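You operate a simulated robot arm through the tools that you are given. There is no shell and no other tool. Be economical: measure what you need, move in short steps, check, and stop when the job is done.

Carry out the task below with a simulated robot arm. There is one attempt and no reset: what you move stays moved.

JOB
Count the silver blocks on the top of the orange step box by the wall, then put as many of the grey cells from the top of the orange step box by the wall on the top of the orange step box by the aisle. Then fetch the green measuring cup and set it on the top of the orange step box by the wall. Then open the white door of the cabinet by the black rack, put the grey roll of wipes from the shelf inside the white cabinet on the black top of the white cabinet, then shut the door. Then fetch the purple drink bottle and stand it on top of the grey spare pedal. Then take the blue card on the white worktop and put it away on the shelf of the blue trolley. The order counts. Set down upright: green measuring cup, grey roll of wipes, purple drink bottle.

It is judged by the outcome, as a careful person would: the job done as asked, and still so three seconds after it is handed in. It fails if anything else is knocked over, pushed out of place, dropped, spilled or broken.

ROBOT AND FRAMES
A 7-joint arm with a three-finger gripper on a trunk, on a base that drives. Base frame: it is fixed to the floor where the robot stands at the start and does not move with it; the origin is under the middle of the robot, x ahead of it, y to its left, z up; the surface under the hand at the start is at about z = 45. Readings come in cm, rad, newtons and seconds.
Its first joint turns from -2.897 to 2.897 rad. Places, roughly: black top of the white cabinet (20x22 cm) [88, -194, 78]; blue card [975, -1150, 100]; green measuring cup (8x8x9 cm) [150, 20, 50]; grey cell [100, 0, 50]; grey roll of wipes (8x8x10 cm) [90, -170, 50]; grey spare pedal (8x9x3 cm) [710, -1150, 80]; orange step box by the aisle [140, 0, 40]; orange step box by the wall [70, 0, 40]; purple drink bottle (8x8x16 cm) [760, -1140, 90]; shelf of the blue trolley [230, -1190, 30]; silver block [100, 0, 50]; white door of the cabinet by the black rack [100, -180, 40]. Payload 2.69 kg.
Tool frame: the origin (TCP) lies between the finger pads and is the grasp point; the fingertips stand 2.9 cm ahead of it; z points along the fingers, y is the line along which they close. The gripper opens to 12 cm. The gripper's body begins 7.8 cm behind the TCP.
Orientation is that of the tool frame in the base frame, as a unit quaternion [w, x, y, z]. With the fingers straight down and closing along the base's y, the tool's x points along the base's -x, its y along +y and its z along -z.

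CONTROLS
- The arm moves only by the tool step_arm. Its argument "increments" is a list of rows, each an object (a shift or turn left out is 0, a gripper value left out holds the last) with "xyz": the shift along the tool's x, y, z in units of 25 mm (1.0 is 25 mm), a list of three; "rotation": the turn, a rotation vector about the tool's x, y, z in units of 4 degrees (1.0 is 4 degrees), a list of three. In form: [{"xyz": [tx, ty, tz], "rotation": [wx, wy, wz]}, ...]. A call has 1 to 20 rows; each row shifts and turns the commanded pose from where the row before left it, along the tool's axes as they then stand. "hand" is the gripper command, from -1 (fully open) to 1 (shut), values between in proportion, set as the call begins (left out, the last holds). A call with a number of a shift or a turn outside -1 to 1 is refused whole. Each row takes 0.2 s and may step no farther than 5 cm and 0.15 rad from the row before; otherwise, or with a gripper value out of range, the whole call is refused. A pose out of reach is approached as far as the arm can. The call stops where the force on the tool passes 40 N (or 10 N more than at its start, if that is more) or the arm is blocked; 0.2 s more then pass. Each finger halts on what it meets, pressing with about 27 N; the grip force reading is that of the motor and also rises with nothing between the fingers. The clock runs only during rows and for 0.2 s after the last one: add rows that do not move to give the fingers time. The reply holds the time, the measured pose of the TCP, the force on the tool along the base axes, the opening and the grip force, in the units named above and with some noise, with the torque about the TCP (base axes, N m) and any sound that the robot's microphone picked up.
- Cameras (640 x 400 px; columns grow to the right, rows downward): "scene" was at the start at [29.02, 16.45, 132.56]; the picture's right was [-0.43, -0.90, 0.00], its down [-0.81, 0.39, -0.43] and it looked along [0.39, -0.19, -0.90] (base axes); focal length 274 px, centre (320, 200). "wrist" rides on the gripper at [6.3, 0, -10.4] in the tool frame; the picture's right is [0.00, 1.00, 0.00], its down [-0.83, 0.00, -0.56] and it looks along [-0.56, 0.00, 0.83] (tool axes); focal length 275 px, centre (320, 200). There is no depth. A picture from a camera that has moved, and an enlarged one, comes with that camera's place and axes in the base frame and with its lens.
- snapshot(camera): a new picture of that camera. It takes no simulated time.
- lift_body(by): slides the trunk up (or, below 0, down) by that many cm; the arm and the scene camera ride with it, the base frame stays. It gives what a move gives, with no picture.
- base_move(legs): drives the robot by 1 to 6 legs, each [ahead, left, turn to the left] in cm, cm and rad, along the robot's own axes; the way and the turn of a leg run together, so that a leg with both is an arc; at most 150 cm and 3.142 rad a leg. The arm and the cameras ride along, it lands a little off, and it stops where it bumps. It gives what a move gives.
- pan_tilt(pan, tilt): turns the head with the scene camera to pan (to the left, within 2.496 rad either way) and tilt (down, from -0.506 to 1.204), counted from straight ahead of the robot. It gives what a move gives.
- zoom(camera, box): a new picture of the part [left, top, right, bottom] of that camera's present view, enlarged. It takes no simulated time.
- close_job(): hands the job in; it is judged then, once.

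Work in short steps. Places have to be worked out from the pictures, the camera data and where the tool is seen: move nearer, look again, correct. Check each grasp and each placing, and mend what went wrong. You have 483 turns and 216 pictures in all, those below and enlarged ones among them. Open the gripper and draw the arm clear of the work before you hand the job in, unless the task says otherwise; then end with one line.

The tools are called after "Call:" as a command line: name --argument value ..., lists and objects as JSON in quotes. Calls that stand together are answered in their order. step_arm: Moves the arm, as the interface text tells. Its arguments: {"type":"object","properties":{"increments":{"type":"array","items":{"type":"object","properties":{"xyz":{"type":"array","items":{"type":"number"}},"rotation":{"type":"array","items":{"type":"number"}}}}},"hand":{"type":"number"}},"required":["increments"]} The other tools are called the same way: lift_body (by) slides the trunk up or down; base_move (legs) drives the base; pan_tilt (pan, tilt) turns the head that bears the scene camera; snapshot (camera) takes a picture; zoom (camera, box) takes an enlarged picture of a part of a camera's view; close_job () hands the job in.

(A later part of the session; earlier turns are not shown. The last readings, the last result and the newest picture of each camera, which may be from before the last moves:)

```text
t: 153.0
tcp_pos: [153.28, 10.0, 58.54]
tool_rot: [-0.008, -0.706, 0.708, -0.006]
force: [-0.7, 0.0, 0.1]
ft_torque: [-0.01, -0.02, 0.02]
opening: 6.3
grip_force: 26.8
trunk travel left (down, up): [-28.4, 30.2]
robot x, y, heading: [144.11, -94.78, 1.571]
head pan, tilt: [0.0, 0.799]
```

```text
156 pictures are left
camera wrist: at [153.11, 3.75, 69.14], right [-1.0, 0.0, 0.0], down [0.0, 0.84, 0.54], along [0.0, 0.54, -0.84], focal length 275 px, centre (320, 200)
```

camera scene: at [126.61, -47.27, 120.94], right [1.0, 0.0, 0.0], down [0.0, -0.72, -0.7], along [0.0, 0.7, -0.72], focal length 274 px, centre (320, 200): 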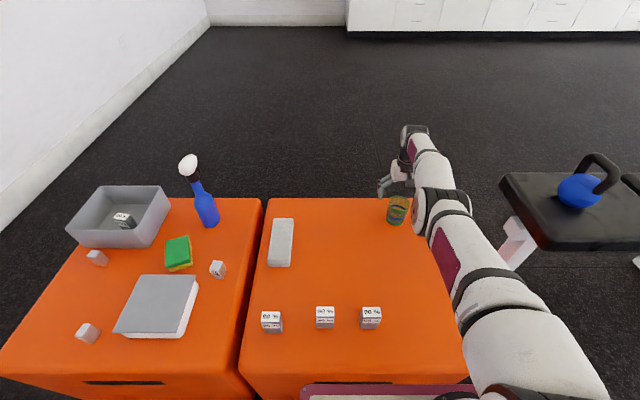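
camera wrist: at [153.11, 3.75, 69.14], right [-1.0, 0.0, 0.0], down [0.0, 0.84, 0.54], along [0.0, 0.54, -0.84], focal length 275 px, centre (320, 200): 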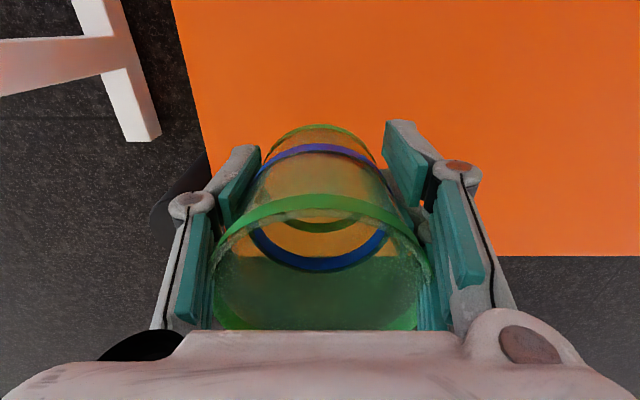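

Firm hold. I lift further and draw the hand back toward the robot.

Call:
lift_body --by 10

Call:
step_arm --increments '[{"xyz": [0.6, 0, 0]}, {"xyz": [0.6, 0, 0]}, {"xyz": [0.6, 0, 0]}, {"xyz": [0.6, 0, 0]}, {"xyz": [0.6, 0, 0]}, {"xyz": [0.6, 0, 0]}]'

```text
t: 154.3
tcp_pos: [153.27, 5.26, 68.52]
tool_rot: [-0.008, -0.706, 0.708, -0.007]
force: [-0.8, -0.2, -1.0]
ft_torque: [0.01, -0.04, 0.01]
opening: 6.28
grip_force: 27.1
trunk travel left (down, up): [-38.4, 20.2]
robot x, y, heading: [144.37, -94.41, 1.572]
head pan, tilt: [0.0, 0.799]
```

```text
t: 155.7
tcp_pos: [153.19, -3.64, 68.82]
tool_rot: [-0.008, -0.705, 0.709, -0.007]
force: [0.0, 0.3, -1.5]
ft_torque: [-0.02, 0.01, 0.03]
opening: 6.25
grip_force: 27.4
trunk travel left (down, up): [-38.4, 20.2]
robot x, y, heading: [144.21, -94.82, 1.573]
head pan, tilt: [0.0, 0.799]
```

Responsive again. I draw back a bit more, then strafe left along the boxes to the wall box.

Call:
step_arm --increments '[{"xyz": [0.8, 0, 0]}, {"xyz": [0.8, 0, 0]}, {"xyz": [0.8, 0, 0]}, {"xyz": [0.8, 0, 0]}, {"xyz": [0.8, 0, 0]}, {"xyz": [0.8, 0, 0]}]'

Call:
base_move --legs '[[7, 0, 0], [0, 78, 0]]'

Call:
snapshot --camera "scene"

Call:
snapshot --camera "wrist"

```text
t: 157.1
tcp_pos: [153.14, -15.79, 68.89]
tool_rot: [-0.009, -0.706, 0.708, -0.007]
force: [0.2, -0.2, -1.4]
ft_torque: [-0.05, -0.02, 0.0]
opening: 6.25
grip_force: 27.3
trunk travel left (down, up): [-38.4, 20.2]
robot x, y, heading: [144.22, -94.65, 1.572]
head pan, tilt: [0.0, 0.799]
```

```text
t: 161.9
tcp_pos: [75.23, -8.66, 68.93]
tool_rot: [-0.008, -0.705, 0.709, -0.008]
force: [0.0, -0.2, -0.8]
ft_torque: [0.0, 0.02, 0.01]
opening: 6.21
grip_force: 27.3
trunk travel left (down, up): [-38.4, 20.2]
robot x, y, heading: [66.06, -87.38, 1.572]
head pan, tilt: [0.0, 0.799]
```

```text
155 pictures are left
camera scene: at [47.33, -58.07, 138.27], right [1.0, 0.0, 0.0], down [0.0, -0.72, -0.7], along [0.0, 0.7, -0.72], focal length 274 px, centre (320, 200)
```

scene: 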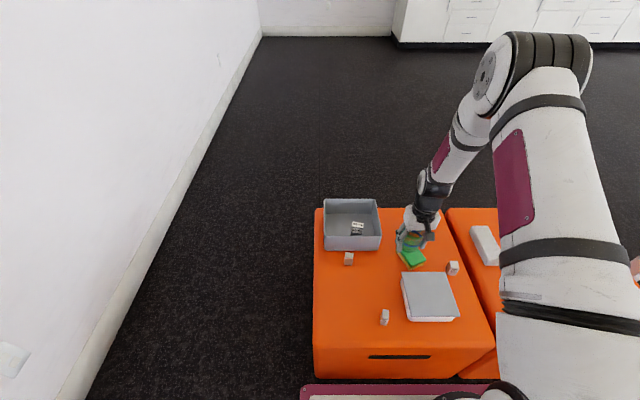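

```text
154 pictures are left
camera wrist: at [75.02, -14.93, 79.47], right [-1.0, 0.0, 0.0], down [0.0, 0.84, 0.54], along [0.0, 0.54, -0.84], focal length 275 px, centre (320, 200)
```

wrist: 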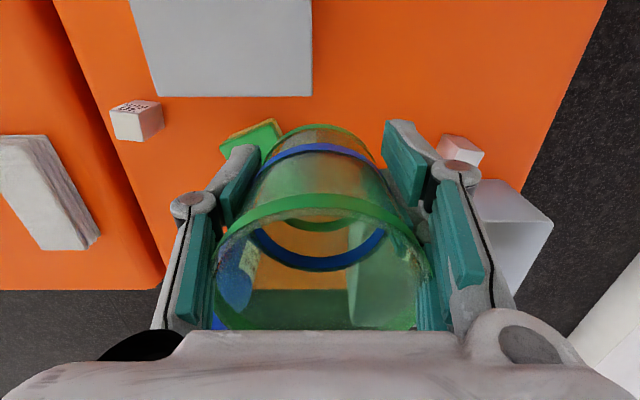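

Free area near (56.5, -16). I move the cup there.

Call:
step_arm --increments '[{"xyz": [0.365, 0.94, 0]}, {"xyz": [0.365, 0.94, 0]}, {"xyz": [0.365, 0.94, 0]}, {"xyz": [0.365, 0.94, 0]}, {"xyz": [0.365, 0.94, 0]}, {"xyz": [0.365, 0.94, 0]}, {"xyz": [0.365, 0.94, 0]}, {"xyz": [0.365, 0.94, 0]}]'

Call:
step_arm --increments '[{"xyz": [0, 0, 1]}, {"xyz": [0, 0, 1]}, {"xyz": [0, 0, 1]}, {"xyz": [0, 0, 1]}, {"xyz": [0, 0, 1]}, {"xyz": [0, 0, 1]}, {"xyz": [0, 0, 1]}, {"xyz": [0, 0, 0.5]}]'

Call:
snapshot --camera "wrist"

Call:
snapshot --camera "scene"

```text
t: 163.7
tcp_pos: [56.48, -16.14, 69.03]
tool_rot: [-0.009, -0.705, 0.709, -0.007]
force: [0.0, 0.1, -0.2]
ft_torque: [-0.03, 0.01, -0.01]
opening: 6.18
grip_force: 26.9
trunk travel left (down, up): [-38.4, 20.2]
robot x, y, heading: [66.33, -87.81, 1.571]
head pan, tilt: [0.0, 0.799]
```

```text
t: 165.5
tcp_pos: [56.34, -16.32, 50.33]
tool_rot: [-0.008, -0.706, 0.709, -0.007]
force: [0.7, 0.1, -0.3]
ft_torque: [-0.01, -0.02, -0.04]
opening: 6.19
grip_force: 27.1
trunk travel left (down, up): [-38.4, 20.2]
robot x, y, heading: [66.21, -87.75, 1.578]
head pan, tilt: [0.0, 0.799]
```

```text
153 pictures are left
camera wrist: at [56.17, -22.52, 60.88], right [-1.0, 0.0, 0.0], down [0.0, 0.84, 0.54], along [0.0, 0.54, -0.84], focal length 275 px, centre (320, 200)
```

wrist: 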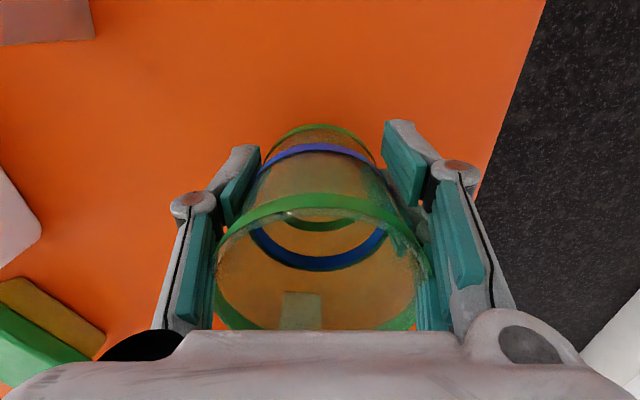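

```text
152 pictures are left
camera scene: at [47.32, -58.07, 138.27], right [1.0, 0.0, 0.0], down [0.0, -0.72, -0.7], along [0.0, 0.7, -0.72], focal length 274 px, centre (320, 200)
```

scene: 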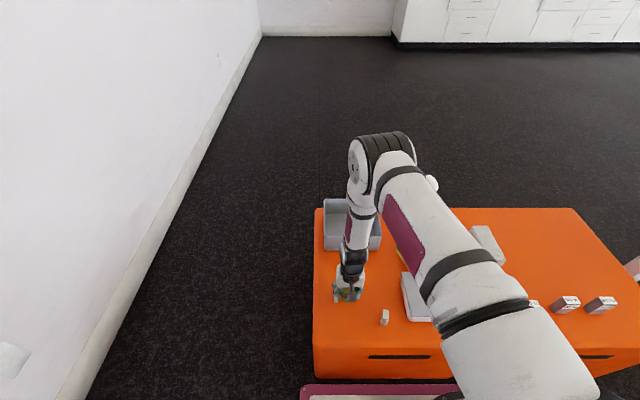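

Close to the surface. I feel down in small steps.

Call:
step_arm --increments '[{"xyz": [0, 0, 0.12]}, {"xyz": [0, 0, 0.12]}, {"xyz": [0, 0, 0.12]}, {"xyz": [0, 0, 0.1]}, {"xyz": [0, 0, 0.1]}, {}]'

```text
t: 166.9
tcp_pos: [56.17, -16.37, 48.86]
tool_rot: [-0.008, -0.706, 0.709, -0.006]
force: [0.4, 0.2, -0.8]
ft_torque: [-0.01, -0.01, -0.02]
opening: 6.16
grip_force: 26.8
trunk travel left (down, up): [-38.4, 20.2]
robot x, y, heading: [66.15, -87.34, 1.572]
head pan, tilt: [0.0, 0.799]
```

Call:
step_arm --increments '[{"xyz": [0, 0, 0.08]}, {"xyz": [0, 0, 0.08]}, {"xyz": [0, 0, 0.06]}, {}]'

```text
t: 167.8
tcp_pos: [56.3, -16.18, 48.7]
tool_rot: [-0.008, -0.705, 0.709, -0.008]
force: [1.0, -8.2, 25.6]
ft_torque: [0.14, -0.11, -0.01]
opening: 6.18
grip_force: 26.8
trunk travel left (down, up): [-38.4, 20.2]
robot x, y, heading: [66.01, -87.8, 1.572]
head pan, tilt: [0.0, 0.799]
stopped in row 4: the force on the tool passed its limit at 43 N (the readings are from after the stop); the commanded pose is now the measured one
```

Contact. I ease up, open fully, and rise.

Call:
step_arm --increments '[{"xyz": [0, 0, -0.06]}, {}]'

Call:
step_arm --hand -1 --increments '[{}, {}, {}, {"xyz": [0, 0, -0.6]}, {"xyz": [0, 0, -1]}, {"xyz": [0, 0, -1]}, {"xyz": [0, 0, -1]}, {"xyz": [0, 0, -1]}, {"xyz": [0, 0, -1]}, {"xyz": [0, 0, -1]}, {"xyz": [0, 0, -1]}, {"xyz": [0, 0, -1]}, {"xyz": [0, 0, -1]}]'

Call:
snapshot --camera "wrist"

```text
t: 168.4
tcp_pos: [56.17, -16.14, 48.71]
tool_rot: [-0.007, -0.705, 0.709, -0.006]
force: [0.8, -3.8, 9.3]
ft_torque: [-0.04, 0.01, -0.01]
opening: 6.19
grip_force: 26.9
trunk travel left (down, up): [-38.4, 20.2]
robot x, y, heading: [66.51, -87.94, 1.573]
head pan, tilt: [0.0, 0.799]
```

```text
t: 171.2
tcp_pos: [56.16, -15.76, 72.81]
tool_rot: [-0.008, -0.705, 0.709, -0.006]
force: [-0.2, 0.4, 0.1]
ft_torque: [0.01, 0.03, -0.01]
opening: 12.0
grip_force: 0.0
trunk travel left (down, up): [-38.4, 20.2]
robot x, y, heading: [66.1, -87.59, 1.571]
head pan, tilt: [0.0, 0.799]
```

```text
151 pictures are left
camera wrist: at [56.22, -21.97, 83.38], right [-1.0, 0.0, 0.0], down [0.0, 0.84, 0.54], along [0.0, 0.54, -0.84], focal length 275 px, centre (320, 200)
```

wrist: 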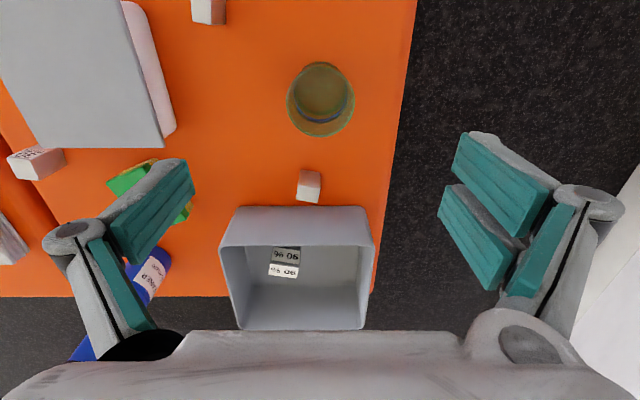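

The cup stands upright on the wall box. Now I raise the arm and look back at the cabinet.

Call:
step_arm --increments '[{"xyz": [0.5, -0.5, -1]}, {"xyz": [0.5, -0.5, -1]}, {"xyz": [0.5, -0.5, -1]}, {"xyz": [0.5, -0.5, -1]}, {"xyz": [0.5, -0.5, -1]}, {"xyz": [0.5, -0.5, -1]}, {"xyz": [0.5, -0.5, -1]}, {"xyz": [0.5, -0.5, -1]}]'

Call:
pan_tilt --pan -2.45 --tilt 0.6

Call:
snapshot --camera "scene"

```text
t: 173.0
tcp_pos: [66.33, -25.55, 92.89]
tool_rot: [-0.008, -0.706, 0.709, -0.006]
force: [-0.7, -0.6, -1.3]
ft_torque: [-0.03, 0.01, 0.0]
opening: 11.99
grip_force: 0.0
trunk travel left (down, up): [-38.4, 20.2]
robot x, y, heading: [66.06, -87.79, 1.568]
head pan, tilt: [0.0, 0.799]
```

```text
t: 175.2
tcp_pos: [66.25, -25.41, 92.9]
tool_rot: [-0.008, -0.705, 0.709, -0.007]
force: [-0.5, 0.1, -0.3]
ft_torque: [0.03, 0.0, -0.08]
opening: 11.99
grip_force: 0.0
trunk travel left (down, up): [-38.4, 20.2]
robot x, y, heading: [65.97, -88.01, 1.572]
head pan, tilt: [-2.45, 0.6]
```

```text
150 pictures are left
camera scene: at [52.99, -72.94, 139.95], right [-0.77, -0.64, 0.0], down [-0.36, 0.43, -0.83], along [0.53, -0.63, -0.56], focal length 274 px, centre (320, 200)
```

scene: 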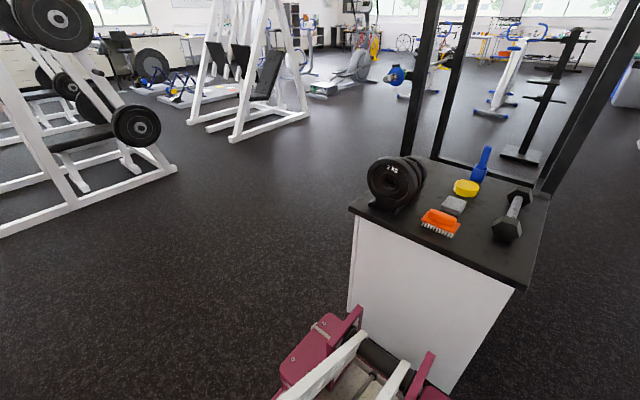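

The cabinet spans x 41–100, y -203 to -146, with its door on the +x side. I drive around to (180, -150) facing -x and look.

Call:
base_move --legs '[[0, -125, 0], [0, 0, 1.571], [0, 75, 0]]'

Call:
pan_tilt --pan 0.3 --tilt 0.6

Call:
snapshot --camera "scene"

Call:
snapshot --camera "wrist"

```text
t: 189.0
tcp_pos: [127.8, -162.49, 92.93]
tool_rot: [0.001, 1.0, -0.005, 0.011]
force: [0.0, -0.8, -0.1]
ft_torque: [0.03, 0.0, -0.06]
opening: 12.0
grip_force: 0.0
trunk travel left (down, up): [-38.4, 20.2]
robot x, y, heading: [190.11, -163.43, 3.139]
head pan, tilt: [-2.45, 0.6]
```

```text
t: 191.4
tcp_pos: [127.81, -162.71, 92.86]
tool_rot: [0.001, 1.0, -0.006, 0.011]
force: [0.2, -0.9, -0.9]
ft_torque: [0.0, 0.0, 0.01]
opening: 11.99
grip_force: 0.1
trunk travel left (down, up): [-38.4, 20.2]
robot x, y, heading: [189.87, -163.12, 3.137]
head pan, tilt: [0.3, 0.6]
```

```text
149 pictures are left
camera scene: at [160.26, -184.48, 139.95], right [-0.29, 0.96, 0.0], down [0.54, 0.16, -0.83], along [-0.79, -0.24, -0.56], focal length 274 px, centre (320, 200)
```

scene: 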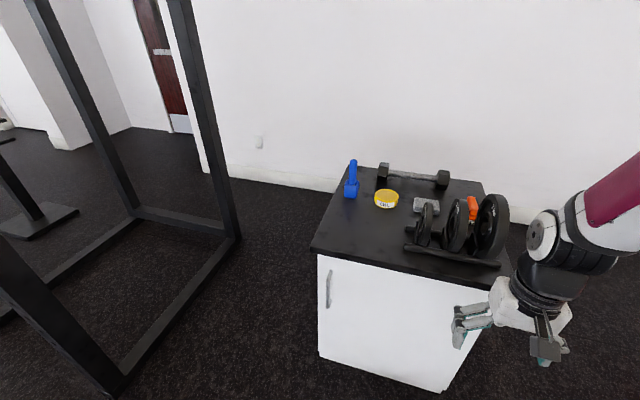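

```text
148 pictures are left
camera wrist: at [133.82, -162.71, 103.46], right [-0.01, -1.0, 0.0], down [-0.84, 0.01, 0.54], along [-0.54, 0.0, -0.84], focal length 275 px, centre (320, 200)
```

wrist: 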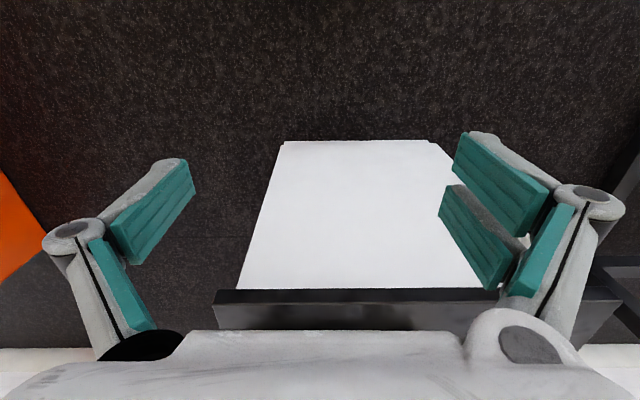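

The handle is a vertical bar near (101, -199, 52–71); hinge on the +y side at y≈-148. I move to y≈-197, then turn the tool for a horizontal approach with the camera above.

Call:
base_move --legs '[[0, 34, 0]]'

Call:
step_arm --increments '[{"rotation": [0, 0, -1]}, {"rotation": [0, 0, -1]}, {"rotation": [0, 0, -1]}, {"rotation": [0, 0, -1]}, {"rotation": [0, 0, -1]}, {"rotation": [0, 0, -1]}, {"rotation": [0, 0, -1]}, {"rotation": [0, 0, -1]}, {"rotation": [0, 0, -1]}, {"rotation": [0, 0, -1]}, {"rotation": [0, 0, -1]}, {"rotation": [0, 0, -1]}, {"rotation": [0, 0, -1]}, {"rotation": [0, 0, -1]}, {"rotation": [0, 0, -1]}, {"rotation": [0, 0, -1]}, {"rotation": [0, 0, -1]}, {"rotation": [0, 0, -1]}, {"rotation": [0, 0, -1]}, {"rotation": [0, 0, -1]}]'

Call:
step_arm --increments '[{"rotation": [0, 0, -1]}, {"rotation": [0, 0, -1]}, {"rotation": [0, 0, -1]}, {"rotation": [0, 0, -1]}, {"rotation": [0, 0, -1]}, {"rotation": [0, 0, -1]}, {"rotation": [0, 0, -1]}, {"rotation": [0, 0, -1]}, {"rotation": [0, 0, -1]}, {"rotation": [0, 0, -1]}, {"rotation": [0, 0, -1]}, {"rotation": [0, 0, -1]}, {"rotation": [0, 0, -1]}, {"rotation": [0, 0, -1]}, {"rotation": [0, 0, -1]}, {"rotation": [0, 0, -1]}, {"rotation": [0, 0, -1]}, {"rotation": [0, 0, -1]}, {"rotation": [0, 0, -1]}, {"rotation": [0, 0, -1]}]'

```text
t: 193.6
tcp_pos: [127.76, -196.94, 92.8]
tool_rot: [0.001, 1.0, -0.006, 0.011]
force: [0.6, -0.3, 0.1]
ft_torque: [0.01, 0.03, 0.01]
opening: 12.0
grip_force: 0.1
trunk travel left (down, up): [-38.4, 20.2]
robot x, y, heading: [189.98, -197.11, 3.137]
head pan, tilt: [0.3, 0.6]
```

```text
t: 197.8
tcp_pos: [127.59, -196.97, 92.92]
tool_rot: [0.008, 0.77, 0.638, 0.008]
force: [-0.7, 0.0, -0.7]
ft_torque: [-0.01, 0.01, 0.02]
opening: 12.0
grip_force: 0.0
trunk travel left (down, up): [-38.4, 20.2]
robot x, y, heading: [190.19, -197.22, 3.139]
head pan, tilt: [0.3, 0.6]
```

```text
t: 202.0
tcp_pos: [127.54, -196.88, 92.86]
tool_rot: [0.01, 0.178, 0.984, 0.001]
force: [-0.2, -0.5, 0.5]
ft_torque: [-0.03, 0.02, -0.04]
opening: 12.01
grip_force: 0.1
trunk travel left (down, up): [-38.4, 20.2]
robot x, y, heading: [189.99, -197.39, 3.142]
head pan, tilt: [0.3, 0.6]
```

The spin works. I finish it and start pitching the tool to horizontal.

Call:
step_arm --increments '[{"rotation": [0, 0, -1]}, {"rotation": [0, 0, -1]}, {"rotation": [0, 0, -1]}, {"rotation": [0, 0, -1]}, {"rotation": [0, 0, -1]}, {"rotation": [0, 0, -0.12]}]'

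Call:
step_arm --increments '[{"rotation": [0, 1, 0]}, {"rotation": [0, 1, 0]}, {"rotation": [0, 1, 0]}, {"rotation": [0, 1, 0]}, {"rotation": [0, 1, 0]}, {"rotation": [0, 1, 0]}, {"rotation": [0, 1, 0]}, {"rotation": [0, 1, 0]}, {"rotation": [0, 1, 0]}, {"rotation": [0, 1, 0]}, {"rotation": [0, 1, 0]}, {"rotation": [0, 1, 0]}]'

Call:
step_arm --increments '[{"rotation": [0, 1, 0]}, {"rotation": [0, 1, 0]}, {"rotation": [0, 1, 0]}, {"rotation": [0, 1, 0]}, {"rotation": [0, 1, 0]}, {"rotation": [0, 1, 0]}, {"rotation": [0, 1, 0]}, {"rotation": [0, 1, 0]}, {"rotation": [0, 1, 0]}, {"rotation": [0, 1, 0]}, {"rotation": [0, 0.5, 0]}]'

Call:
snapshot --camera "scene"

Call:
snapshot --camera "wrist"

```text
t: 203.4
tcp_pos: [127.71, -197.02, 93.0]
tool_rot: [0.011, 0.0, 1.0, -0.001]
force: [0.4, 0.6, -0.2]
ft_torque: [0.0, 0.01, -0.01]
opening: 11.99
grip_force: 0.1
trunk travel left (down, up): [-38.4, 20.2]
robot x, y, heading: [190.51, -197.76, 3.136]
head pan, tilt: [0.3, 0.6]
```

```text
t: 206.0
tcp_pos: [117.09, -196.87, 93.86]
tool_rot: [-0.354, 0.005, 0.935, -0.002]
force: [0.3, -0.1, 0.0]
ft_torque: [-0.03, -0.01, 0.02]
opening: 11.99
grip_force: 0.0
out of reach, approached as far as the arm can: row 5, 6, 7, 8, 9, 10, 11, 12
trunk travel left (down, up): [-38.4, 20.2]
robot x, y, heading: [189.73, -197.27, 3.135]
head pan, tilt: [0.3, 0.6]
```

```text
t: 208.4
tcp_pos: [111.3, -196.76, 93.48]
tool_rot: [-0.666, 0.005, 0.746, -0.001]
force: [0.5, 0.9, -0.2]
ft_torque: [0.01, 0.0, 0.03]
opening: 12.02
grip_force: 0.0
out of reach, approached as far as the arm can: row 1, 2, 3, 4, 5, 6, 8
trunk travel left (down, up): [-38.4, 20.2]
robot x, y, heading: [190.12, -197.39, 3.139]
head pan, tilt: [0.3, 0.6]
```

```text
147 pictures are left
camera scene: at [160.15, -218.77, 139.96], right [-0.29, 0.96, 0.0], down [0.54, 0.17, -0.83], along [-0.79, -0.24, -0.56], focal length 274 px, centre (320, 200)
```

scene: 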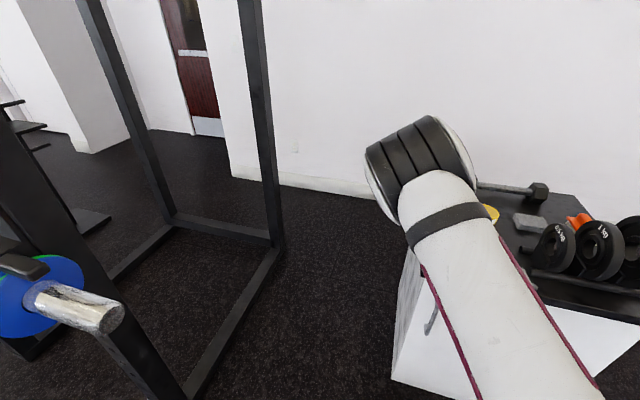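

```text
146 pictures are left
camera wrist: at [120.79, -196.95, 100.98], right [0.01, 1.0, 0.0], down [0.65, -0.01, -0.76], along [-0.76, 0.0, -0.65], focal length 275 px, centre (320, 200)
```

wrist: 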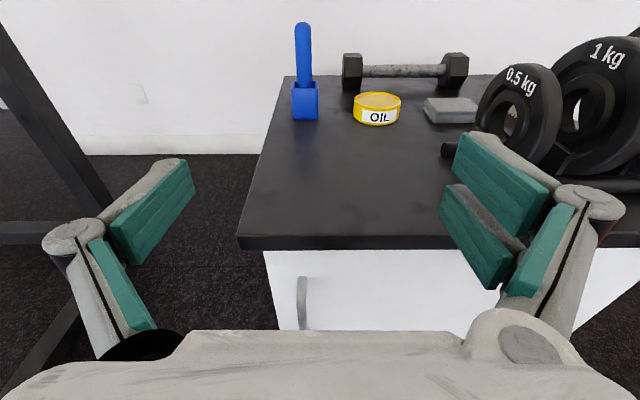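

The tool is nearly level and the wrist camera sees the handle at y≈-199, z from about 73 down. I lower to handle height, staying off the door.

Call:
step_arm --hand -0.5 --increments '[{"xyz": [-0.9, 0, 0], "rotation": [0, 0.4, 0]}, {"xyz": [-0.9, 0, 0], "rotation": [0, 0.4, 0]}, {"xyz": [-0.9, 0, 0], "rotation": [0, 0.4, 0]}, {"xyz": [-0.9, 0, 0], "rotation": [0, 0.4, 0]}, {"xyz": [-0.9, -0.2, 0]}, {"xyz": [-0.9, -0.2, 0]}, {"xyz": [-0.9, -0.2, 0]}, {"xyz": [-0.9, -0.2, 0]}, {"xyz": [-0.9, -0.2, 0]}, {"xyz": [-0.9, 0, 0]}, {"xyz": [-0.9, 0, 0]}, {"xyz": [-0.9, 0, 0]}]'

Call:
snapshot --camera "wrist"

```text
t: 211.0
tcp_pos: [112.01, -199.56, 66.62]
tool_rot: [-0.706, 0.007, 0.708, 0.0]
force: [-0.9, -0.5, -0.3]
ft_torque: [-0.02, 0.0, 0.01]
opening: 8.99
grip_force: 0.0
trunk travel left (down, up): [-38.4, 20.2]
robot x, y, heading: [190.17, -197.59, 3.141]
head pan, tilt: [0.3, 0.6]
```

```text
145 pictures are left
camera wrist: at [122.25, -199.69, 72.98], right [0.01, 1.0, 0.0], down [0.56, -0.01, -0.83], along [-0.83, 0.0, -0.56], focal length 275 px, centre (320, 200)
```

wrist: 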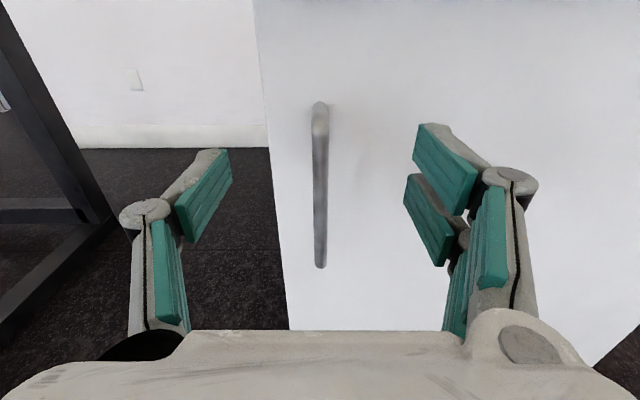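

Handle bar at y≈-199.6, z 52–68. I lower to its middle and advance.

Call:
step_arm --hand 0 --increments '[{"xyz": [-0.8, 0, 0]}, {"xyz": [-0.8, 0, 0]}, {"xyz": [-0.6, 0, 0]}, {"xyz": [0, 0, 0.8]}, {"xyz": [0, 0, 0.8]}, {"xyz": [0, 0, 0.7]}, {"xyz": [0, 0, 0.5]}]'

Call:
snapshot --camera "wrist"

```text
t: 212.6
tcp_pos: [104.98, -199.69, 61.18]
tool_rot: [-0.706, 0.005, 0.708, -0.001]
force: [-0.1, 0.4, 0.8]
ft_torque: [0.0, 0.01, -0.02]
opening: 5.99
grip_force: 0.1
trunk travel left (down, up): [-38.4, 20.2]
robot x, y, heading: [190.02, -197.39, 3.135]
head pan, tilt: [0.3, 0.6]
```

```text
144 pictures are left
camera wrist: at [115.2, -199.77, 67.45], right [0.01, 1.0, 0.0], down [0.56, -0.01, -0.83], along [-0.83, 0.0, -0.56], focal length 275 px, centre (320, 200)
```

wrist: 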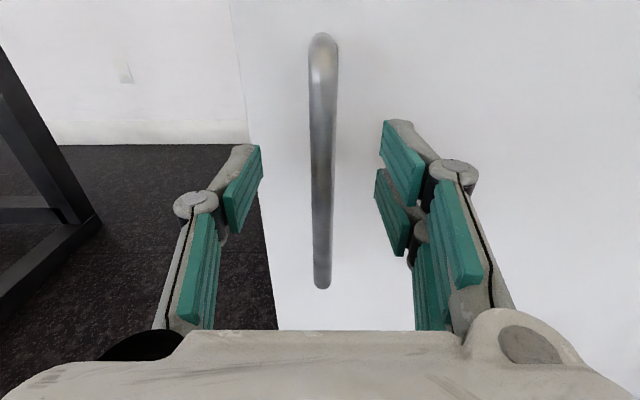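

The bar is between the fingers. I advance slightly more and close.

Call:
step_arm --increments '[{"xyz": [0, 0, 0.3]}, {"xyz": [0, 0, 0.2]}, {}]'

Call:
step_arm --hand 1 --increments '[{}, {}, {}, {}]'

Call:
snapshot --camera "wrist"

```text
t: 213.4
tcp_pos: [103.65, -199.54, 61.18]
tool_rot: [-0.706, 0.006, 0.708, -0.001]
force: [0.0, 0.5, 0.7]
ft_torque: [-0.04, -0.02, -0.01]
opening: 6.02
grip_force: 0.2
trunk travel left (down, up): [-38.4, 20.2]
robot x, y, heading: [190.14, -197.25, 3.136]
head pan, tilt: [0.3, 0.6]
```

```text
t: 214.4
tcp_pos: [103.77, -199.41, 61.18]
tool_rot: [-0.706, 0.005, 0.708, -0.001]
force: [-0.7, 7.5, 0.7]
ft_torque: [0.94, -0.08, -0.1]
opening: 1.4
grip_force: 40.0
trunk travel left (down, up): [-38.4, 20.2]
robot x, y, heading: [189.68, -196.97, 3.139]
head pan, tilt: [0.3, 0.6]
```

```text
143 pictures are left
camera wrist: at [113.98, -199.63, 67.41], right [0.01, 1.0, 0.0], down [0.56, -0.01, -0.83], along [-0.83, 0.0, -0.56], focal length 275 px, centre (320, 200)
```

wrist: 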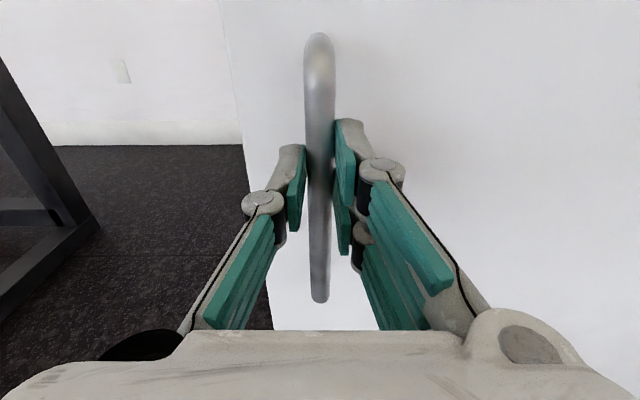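

The handle is gripped. I pull the door along its arc, turning the tool with it.

Call:
step_arm --increments '[{"rotation": [0.31, 0, 0]}, {"xyz": [0, 0, -0.9], "rotation": [0.625, 0, 0]}, {"xyz": [0, 0, -0.9], "rotation": [0.625, 0, 0]}, {"xyz": [0, 0, -0.9], "rotation": [0.625, 0, 0]}, {"xyz": [0, 0, -0.9], "rotation": [0.625, 0, 0]}]'

Call:
snapshot --camera "wrist"

```text
t: 215.4
tcp_pos: [109.33, -198.35, 61.17]
tool_rot: [-0.705, -0.037, 0.708, -0.038]
force: [-0.2, 2.8, -1.8]
ft_torque: [0.26, 0.27, 0.01]
opening: 1.38
grip_force: 39.8
trunk travel left (down, up): [-38.4, 20.2]
robot x, y, heading: [190.02, -196.99, 3.134]
head pan, tilt: [0.3, 0.6]
stopped in row 4: the force on the tool passed its limit at 43 N (the readings are from after the stop); the commanded pose is now the measured one
```

```text
142 pictures are left
camera wrist: at [119.48, -197.48, 67.43], right [-0.1, 0.99, 0.0], down [0.56, 0.06, -0.83], along [-0.82, -0.09, -0.56], focal length 275 px, centre (320, 200)
```

wrist: 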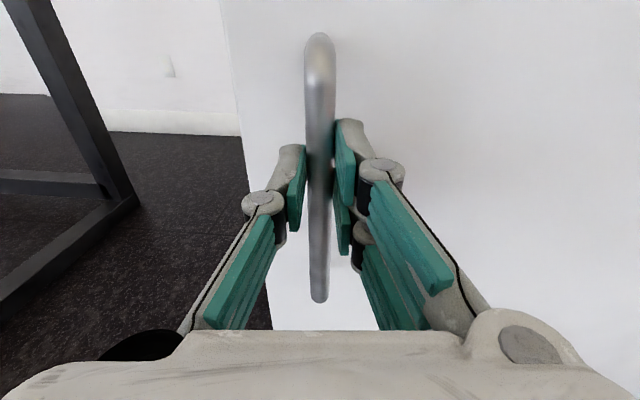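

The door opens (5.6 cm); the limit tripped on dynamics. I continue more slowly.

Call:
step_arm --increments '[{"xyz": [0, 0, -0.4], "rotation": [0.28, 0, 0]}, {"xyz": [0, 0, -0.4], "rotation": [0.28, 0, 0]}, {"xyz": [0, 0, -0.4], "rotation": [0.28, 0, 0]}, {"xyz": [0, 0, -0.4], "rotation": [0.28, 0, 0]}, {"xyz": [0, 0, -0.4], "rotation": [0.28, 0, 0]}, {"xyz": [0, 0, -0.4], "rotation": [0.28, 0, 0]}, {"xyz": [0, 0, -0.4], "rotation": [0.28, 0, 0]}, {"xyz": [0, 0, -0.4], "rotation": [0.28, 0, 0]}, {"xyz": [0, 0, -0.4], "rotation": [0.28, 0, 0]}, {"xyz": [0, 0, -0.4], "rotation": [0.28, 0, 0]}]'

```text
t: 216.5
tcp_pos: [113.49, -197.34, 61.12]
tool_rot: [-0.702, -0.061, 0.707, -0.061]
force: [-1.1, 2.8, -2.2]
ft_torque: [-0.07, 0.31, -0.06]
opening: 1.37
grip_force: 40.0
trunk travel left (down, up): [-38.4, 20.2]
robot x, y, heading: [189.85, -196.96, 3.133]
head pan, tilt: [0.3, 0.6]
stopped in row 5: the force on the tool passed its limit at 42 N (the readings are from after the stop); the commanded pose is now the measured one
```

Call:
step_arm --increments '[{"xyz": [0, 0, -0.2], "rotation": [0.14, 0, 0]}, {"xyz": [0, 0, -0.2], "rotation": [0.14, 0, 0]}, {"xyz": [0, 0, -0.2], "rotation": [0.14, 0, 0]}, {"xyz": [0, 0, -0.2], "rotation": [0.14, 0, 0]}, {"xyz": [0, 0, -0.2], "rotation": [0.14, 0, 0]}, {"xyz": [0, 0, -0.2], "rotation": [0.14, 0, 0]}, {"xyz": [0, 0, -0.2], "rotation": [0.14, 0, 0]}, {"xyz": [0, 0, -0.2], "rotation": [0.14, 0, 0]}, {"xyz": [0, 0, -0.2], "rotation": [0.14, 0, 0]}, {"xyz": [0, 0, -0.2], "rotation": [0.14, 0, 0]}, {"xyz": [0, 0, -0.2], "rotation": [0.14, 0, 0]}, {"xyz": [0, 0, -0.2], "rotation": [0.14, 0, 0]}]'

```text
t: 217.8
tcp_pos: [116.23, -196.37, 61.15]
tool_rot: [-0.7, -0.079, 0.706, -0.076]
force: [-1.0, 3.0, -3.6]
ft_torque: [-0.48, 0.17, -0.08]
opening: 1.35
grip_force: 40.2
trunk travel left (down, up): [-38.4, 20.2]
robot x, y, heading: [189.96, -197.58, 3.134]
head pan, tilt: [0.3, 0.6]
stopped in row 6: the force on the tool passed its limit at 41 N (the readings are from after the stop); the commanded pose is now the measured one
```

The path shows the handle follows a tangent about 5° off the tool's axis (handle offset from hinge). I add a small sideways component and go on.

Call:
step_arm --increments '[{"xyz": [0, 0.05, -0.4], "rotation": [0.28, 0, 0]}, {"xyz": [0, 0.05, -0.4], "rotation": [0.28, 0, 0]}, {"xyz": [0, 0.05, -0.4], "rotation": [0.28, 0, 0]}, {"xyz": [0, 0.05, -0.4], "rotation": [0.28, 0, 0]}, {"xyz": [0, 0.05, -0.4], "rotation": [0.28, 0, 0]}, {"xyz": [0, 0.05, -0.4], "rotation": [0.28, 0, 0]}, {"xyz": [0, 0.05, -0.4], "rotation": [0.28, 0, 0]}, {"xyz": [0, 0.05, -0.4], "rotation": [0.28, 0, 0]}]'

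```text
t: 218.5
tcp_pos: [116.86, -195.95, 61.23]
tool_rot: [-0.692, -0.087, 0.712, -0.083]
force: [-1.1, 2.9, -7.4]
ft_torque: [-0.33, 0.04, -0.1]
opening: 1.4
grip_force: 40.0
out of reach, approached as far as the arm can: row 1, 2, 3
trunk travel left (down, up): [-38.4, 20.2]
robot x, y, heading: [189.79, -197.03, 3.132]
head pan, tilt: [0.3, 0.6]
stopped in row 3: the force on the tool passed its limit at 45 N (the readings are from after the stop); the commanded pose is now the measured one
```

The arm is at its folded limit, so I pull with the base instead along the arc.

Call:
base_move --legs '[[-4.6, -1.8, 0], [-4.4, -2.2, 0]]'

Call:
snapshot --camera "wrist"

```text
t: 220.3
tcp_pos: [125.84, -191.74, 61.28]
tool_rot: [-0.692, -0.084, 0.713, -0.078]
force: [-1.9, 1.2, -1.3]
ft_torque: [-0.38, 0.09, -0.06]
opening: 1.36
grip_force: 39.7
trunk travel left (down, up): [-38.4, 20.2]
robot x, y, heading: [198.85, -193.21, 3.133]
head pan, tilt: [0.3, 0.6]
stopped in leg 2: the force on the tool passed its limit at 42 N (the readings are from after the stop); the commanded pose is now the measured one
```

```text
141 pictures are left
camera wrist: at [135.67, -189.57, 67.83], right [-0.23, 0.97, 0.01], down [0.56, 0.14, -0.81], along [-0.79, -0.18, -0.58], focal length 275 px, centre (320, 200)
```

wrist: 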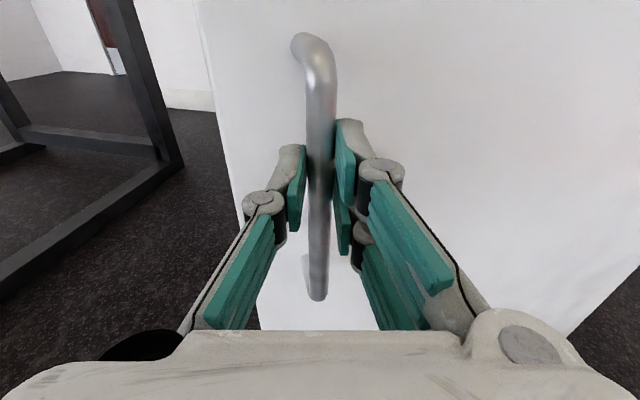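

Door about 27° open. I continue along the arc with the base.

Call:
base_move --legs '[[-4.1, -2.9, 0], [-3.8, -3.2, 0]]'

```text
t: 221.7
tcp_pos: [133.89, -185.67, 61.28]
tool_rot: [-0.692, -0.086, 0.712, -0.08]
force: [13.4, -16.0, -0.8]
ft_torque: [-0.18, -0.2, 0.47]
opening: 1.35
grip_force: 39.8
trunk travel left (down, up): [-38.4, 20.2]
robot x, y, heading: [206.78, -187.15, 3.14]
head pan, tilt: [0.3, 0.6]
```

Call:
base_move --legs '[[-3.7, -3.4, 0], [-3.1, -3.9, 0]]'

Call:
snapshot --camera "scene"

Call:
snapshot --camera "wrist"

```text
t: 223.6
tcp_pos: [140.53, -178.17, 61.22]
tool_rot: [-0.692, -0.085, 0.713, -0.077]
force: [-2.4, 1.6, -3.5]
ft_torque: [-0.24, 0.25, 0.0]
opening: 1.39
grip_force: 39.9
trunk travel left (down, up): [-38.4, 20.2]
robot x, y, heading: [213.56, -180.05, 3.134]
head pan, tilt: [0.3, 0.6]
stopped in leg 2: the force on the tool passed its limit at 41 N (the readings are from after the stop); the commanded pose is now the measured one
```

```text
140 pictures are left
camera scene: at [183.78, -201.26, 139.96], right [-0.29, 0.96, 0.0], down [0.54, 0.16, -0.82], along [-0.79, -0.24, -0.57], focal length 274 px, centre (320, 200)
```

scene: 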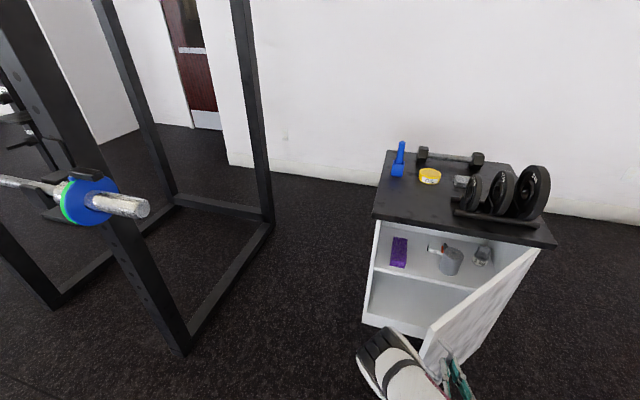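

```text
139 pictures are left
camera wrist: at [150.4, -176.15, 67.83], right [-0.23, 0.97, 0.01], down [0.56, 0.14, -0.81], along [-0.79, -0.18, -0.58], focal length 275 px, centre (320, 200)
```

wrist: 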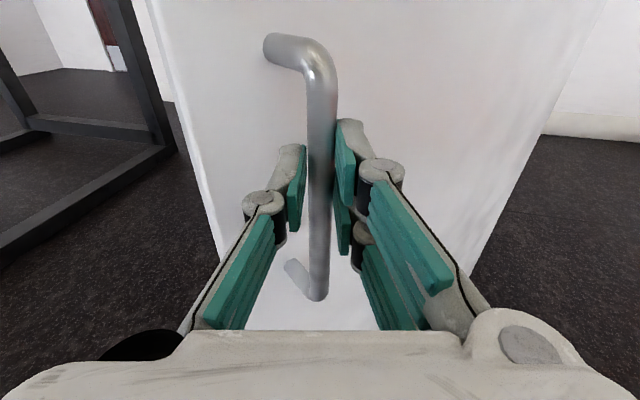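

The door stands about 50° open and the shelf is visible. I enlarge to find the roll.

Call:
zoom --camera "scene" --box '[360, 200, 560, 340]'

```text
2.86 times, centred on (460, 270) of scene
camera zoom: at [183.78, -201.26, 139.96], right [-0.29, 0.96, 0.0], down [0.54, 0.16, -0.82], along [-0.79, -0.24, -0.57], focal length 783 px, centre (-80, 0)
```

zoom: 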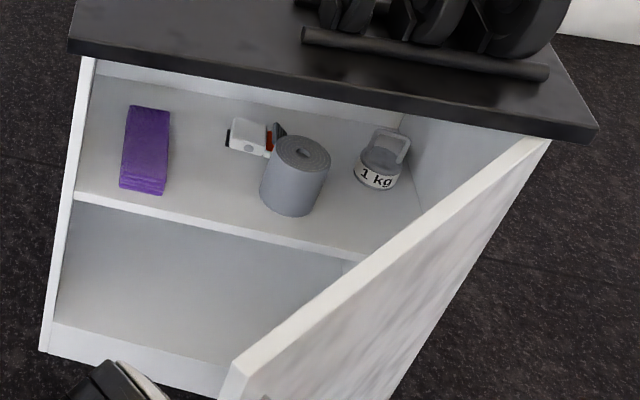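

The roll is at about (88.5, -170.5, 45–55). I release the handle and back away along the tool axis, to then push the door wider from inside.

Call:
step_arm --hand -0.2 --increments '[{}, {}, {}]'

Call:
base_move --legs '[[-11, -2.5, 0]]'

Call:
snapshot --camera "wrist"

Call:
snapshot --camera "scene"

```text
t: 224.4
tcp_pos: [140.67, -178.19, 61.22]
tool_rot: [-0.692, -0.084, 0.713, -0.076]
force: [0.6, -0.4, -0.1]
ft_torque: [0.01, 0.01, 0.01]
opening: 7.18
grip_force: 0.1
trunk travel left (down, up): [-38.4, 20.2]
robot x, y, heading: [213.96, -180.0, 3.136]
head pan, tilt: [0.3, 0.6]
```

```text
t: 225.6
tcp_pos: [151.51, -175.9, 61.15]
tool_rot: [-0.693, -0.085, 0.712, -0.078]
force: [-0.4, -0.4, 0.0]
ft_torque: [-0.04, 0.0, 0.0]
opening: 7.2
grip_force: 0.0
trunk travel left (down, up): [-38.4, 20.2]
robot x, y, heading: [224.38, -177.46, 3.134]
head pan, tilt: [0.3, 0.6]
```

```text
137 pictures are left
camera wrist: at [161.43, -173.77, 67.85], right [-0.23, 0.97, 0.01], down [0.56, 0.14, -0.81], along [-0.79, -0.18, -0.58], focal length 275 px, centre (320, 200)
```

wrist: 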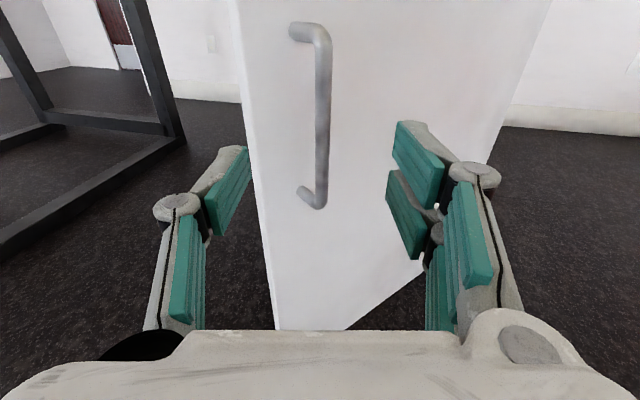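

```text
136 pictures are left
camera scene: at [194.84, -198.85, 139.95], right [-0.29, 0.96, 0.0], down [0.54, 0.16, -0.83], along [-0.79, -0.24, -0.56], focal length 274 px, centre (320, 200)
```

scene: 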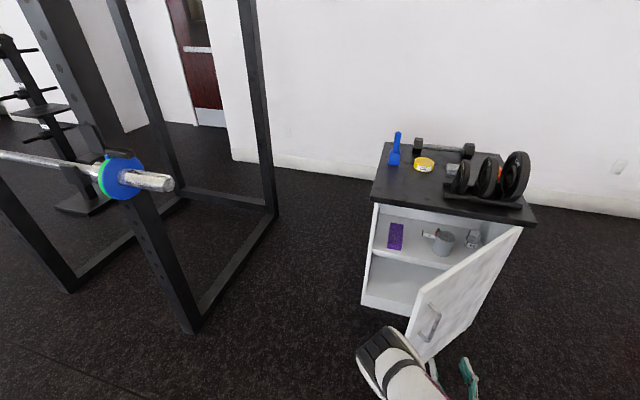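

The door stays put. I close the hand, shift to the -y side, and move the fingertips just inside the door's edge.

Call:
step_arm --hand 1 --increments '[{}, {}, {}, {}]'

Call:
base_move --legs '[[0, 18, 0], [13.5, 0, 0]]'

Call:
snapshot --camera "wrist"

Call:
snapshot --camera "scene"

```text
t: 226.6
tcp_pos: [151.6, -175.96, 61.28]
tool_rot: [-0.692, -0.084, 0.713, -0.076]
force: [0.6, 0.2, 0.7]
ft_torque: [-0.03, 0.02, -0.01]
opening: 0.0
grip_force: 27.0
trunk travel left (down, up): [-38.4, 20.2]
robot x, y, heading: [224.85, -177.31, 3.131]
head pan, tilt: [0.3, 0.6]
```

```text
t: 229.0
tcp_pos: [137.97, -193.84, 61.23]
tool_rot: [-0.692, -0.085, 0.713, -0.078]
force: [0.5, 0.8, 0.2]
ft_torque: [-0.01, 0.0, -0.03]
opening: 0.0
grip_force: 27.4
trunk travel left (down, up): [-38.4, 20.2]
robot x, y, heading: [211.05, -195.18, 3.134]
head pan, tilt: [0.3, 0.6]
```

```text
135 pictures are left
camera wrist: at [147.83, -191.61, 67.85], right [-0.23, 0.97, 0.01], down [0.56, 0.14, -0.81], along [-0.79, -0.18, -0.58], focal length 275 px, centre (320, 200)
```

wrist: 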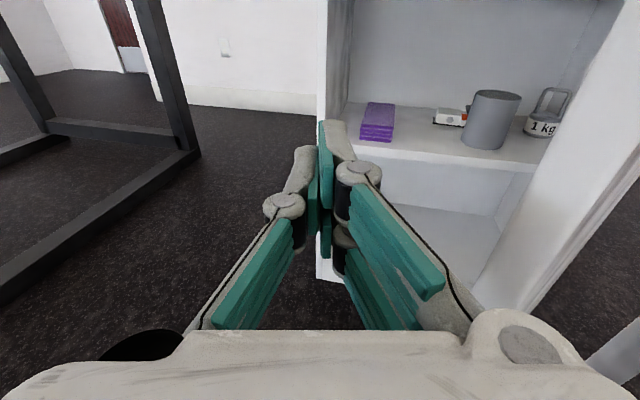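

```text
134 pictures are left
camera scene: at [181.29, -216.62, 139.96], right [-0.29, 0.96, 0.0], down [0.54, 0.16, -0.83], along [-0.79, -0.24, -0.56], focal length 274 px, centre (320, 200)
```

scene: 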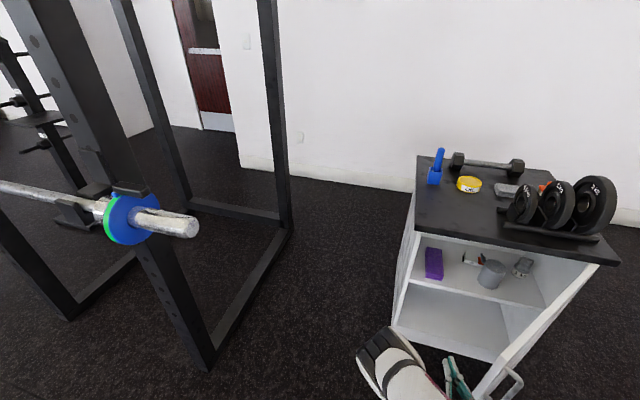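

I push the door open toward +y with the base in short legs.

Call:
base_move --legs '[[0, -10, 0], [-3.5, -5, 0], [-3, -6, 0]]'

Call:
snapshot --camera "wrist"

```text
t: 230.0
tcp_pos: [138.26, -187.8, 61.23]
tool_rot: [-0.692, -0.088, 0.711, -0.085]
force: [-0.8, -0.5, 0.2]
ft_torque: [0.01, 0.01, 0.01]
opening: 0.0
grip_force: 26.8
trunk travel left (down, up): [-38.4, 20.2]
robot x, y, heading: [211.01, -188.76, 3.139]
head pan, tilt: [0.3, 0.6]
stopped in leg 1: the force on the tool passed its limit at 70 N (the readings are from after the stop); the commanded pose is now the measured one
```

```text
133 pictures are left
camera wrist: at [148.02, -185.48, 67.79], right [-0.24, 0.97, 0.01], down [0.56, 0.15, -0.82], along [-0.79, -0.2, -0.58], focal length 275 px, centre (320, 200)
```

wrist: 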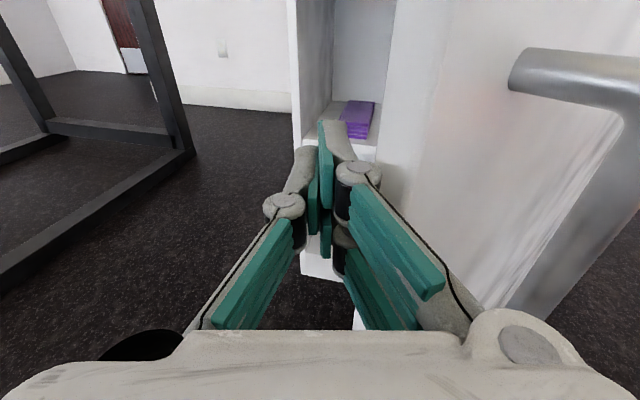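

The push tripped at 70 N. I check how the hand meets the door.

Call:
pan_tilt --pan 0.1 --tilt 0.95

Call:
snapshot --camera "scene"

```text
t: 230.9
tcp_pos: [138.32, -187.92, 61.09]
tool_rot: [-0.692, -0.088, 0.712, -0.085]
force: [-0.2, 0.7, 0.3]
ft_torque: [0.01, 0.03, 0.01]
opening: 0.0
grip_force: 26.7
trunk travel left (down, up): [-38.4, 20.2]
robot x, y, heading: [211.03, -189.11, 3.132]
head pan, tilt: [0.099, 0.949]
```

```text
132 pictures are left
camera scene: at [182.52, -208.28, 137.12], right [-0.1, 1.0, 0.0], down [0.81, 0.08, -0.58], along [-0.58, -0.06, -0.81], focal length 274 px, centre (320, 200)
```

scene: 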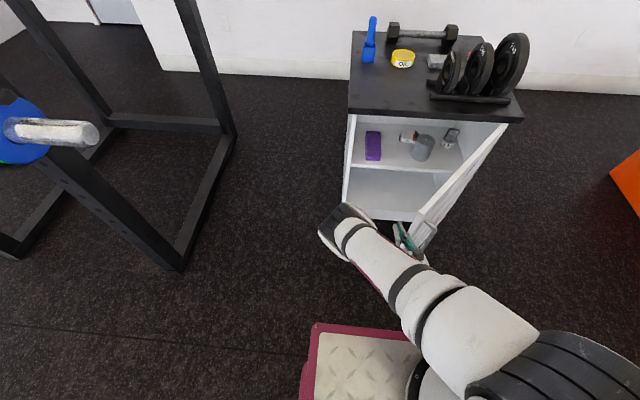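

The door edge is at about (138, -187); the fingers weren't inside. I retreat to -y, go deeper, then push gently.

Call:
base_move --legs '[[0, 10, 0], [14, 0, 0]]'

Call:
base_move --legs '[[0, -3, 0]]'

Call:
snapshot --camera "wrist"

Call:
snapshot --camera "scene"

```text
t: 232.9
tcp_pos: [124.17, -198.02, 61.14]
tool_rot: [-0.692, -0.089, 0.711, -0.086]
force: [-0.1, 0.0, 0.0]
ft_torque: [0.0, 0.01, 0.0]
opening: 0.01
grip_force: 26.5
trunk travel left (down, up): [-38.4, 20.2]
robot x, y, heading: [196.92, -198.51, 3.139]
head pan, tilt: [0.099, 0.949]
```

```text
t: 233.8
tcp_pos: [124.07, -194.96, 61.23]
tool_rot: [-0.692, -0.089, 0.712, -0.086]
force: [-0.1, -0.1, -0.6]
ft_torque: [-0.02, 0.01, 0.01]
opening: 0.01
grip_force: 27.1
trunk travel left (down, up): [-38.4, 20.2]
robot x, y, heading: [196.92, -195.69, 3.141]
head pan, tilt: [0.099, 0.949]
```

```text
131 pictures are left
camera wrist: at [133.95, -192.57, 67.79], right [-0.24, 0.97, 0.01], down [0.56, 0.15, -0.82], along [-0.79, -0.2, -0.58], focal length 275 px, centre (320, 200)
```

wrist: 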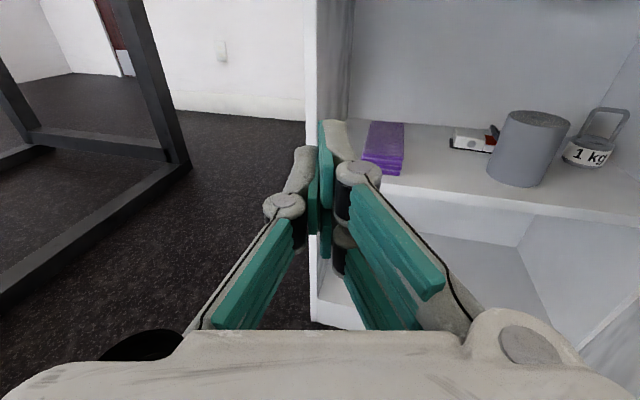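

```text
130 pictures are left
camera scene: at [168.47, -215.33, 137.11], right [-0.1, 1.0, 0.0], down [0.81, 0.08, -0.58], along [-0.58, -0.06, -0.81], focal length 274 px, centre (320, 200)
```

scene: 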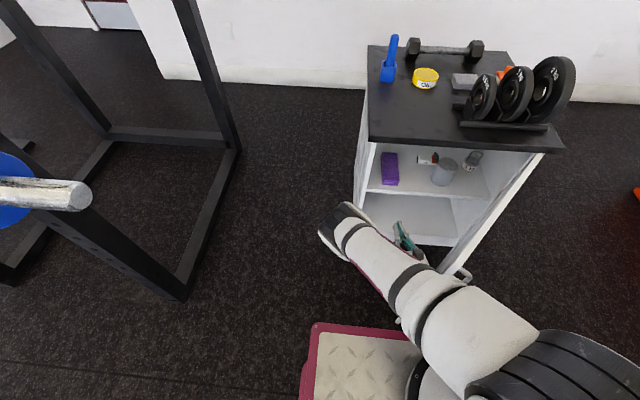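

The hand is inside the door now. I push +y in small legs.

Call:
base_move --legs '[[0, -3, 0], [0, -3, 0], [0, -3, 0]]'

Call:
snapshot --camera "scene"

```text
t: 234.9
tcp_pos: [124.46, -192.0, 61.1]
tool_rot: [-0.691, -0.088, 0.713, -0.087]
force: [0.7, 0.2, -0.6]
ft_torque: [0.02, 0.01, 0.0]
opening: 0.0
grip_force: 27.0
trunk travel left (down, up): [-38.4, 20.2]
robot x, y, heading: [197.19, -192.36, 3.134]
head pan, tilt: [0.099, 0.949]
stopped in leg 2: the robot was blocked; the commanded pose is now the measured one
```

```text
129 pictures are left
camera scene: at [168.55, -212.07, 137.1], right [-0.1, 1.0, 0.0], down [0.81, 0.08, -0.58], along [-0.58, -0.06, -0.81], focal length 274 px, centre (320, 200)
```

scene: 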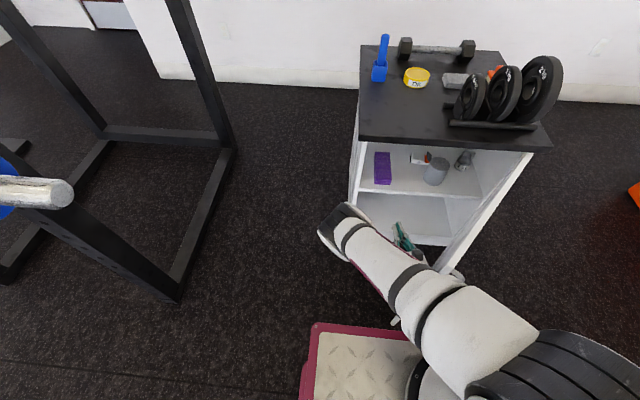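

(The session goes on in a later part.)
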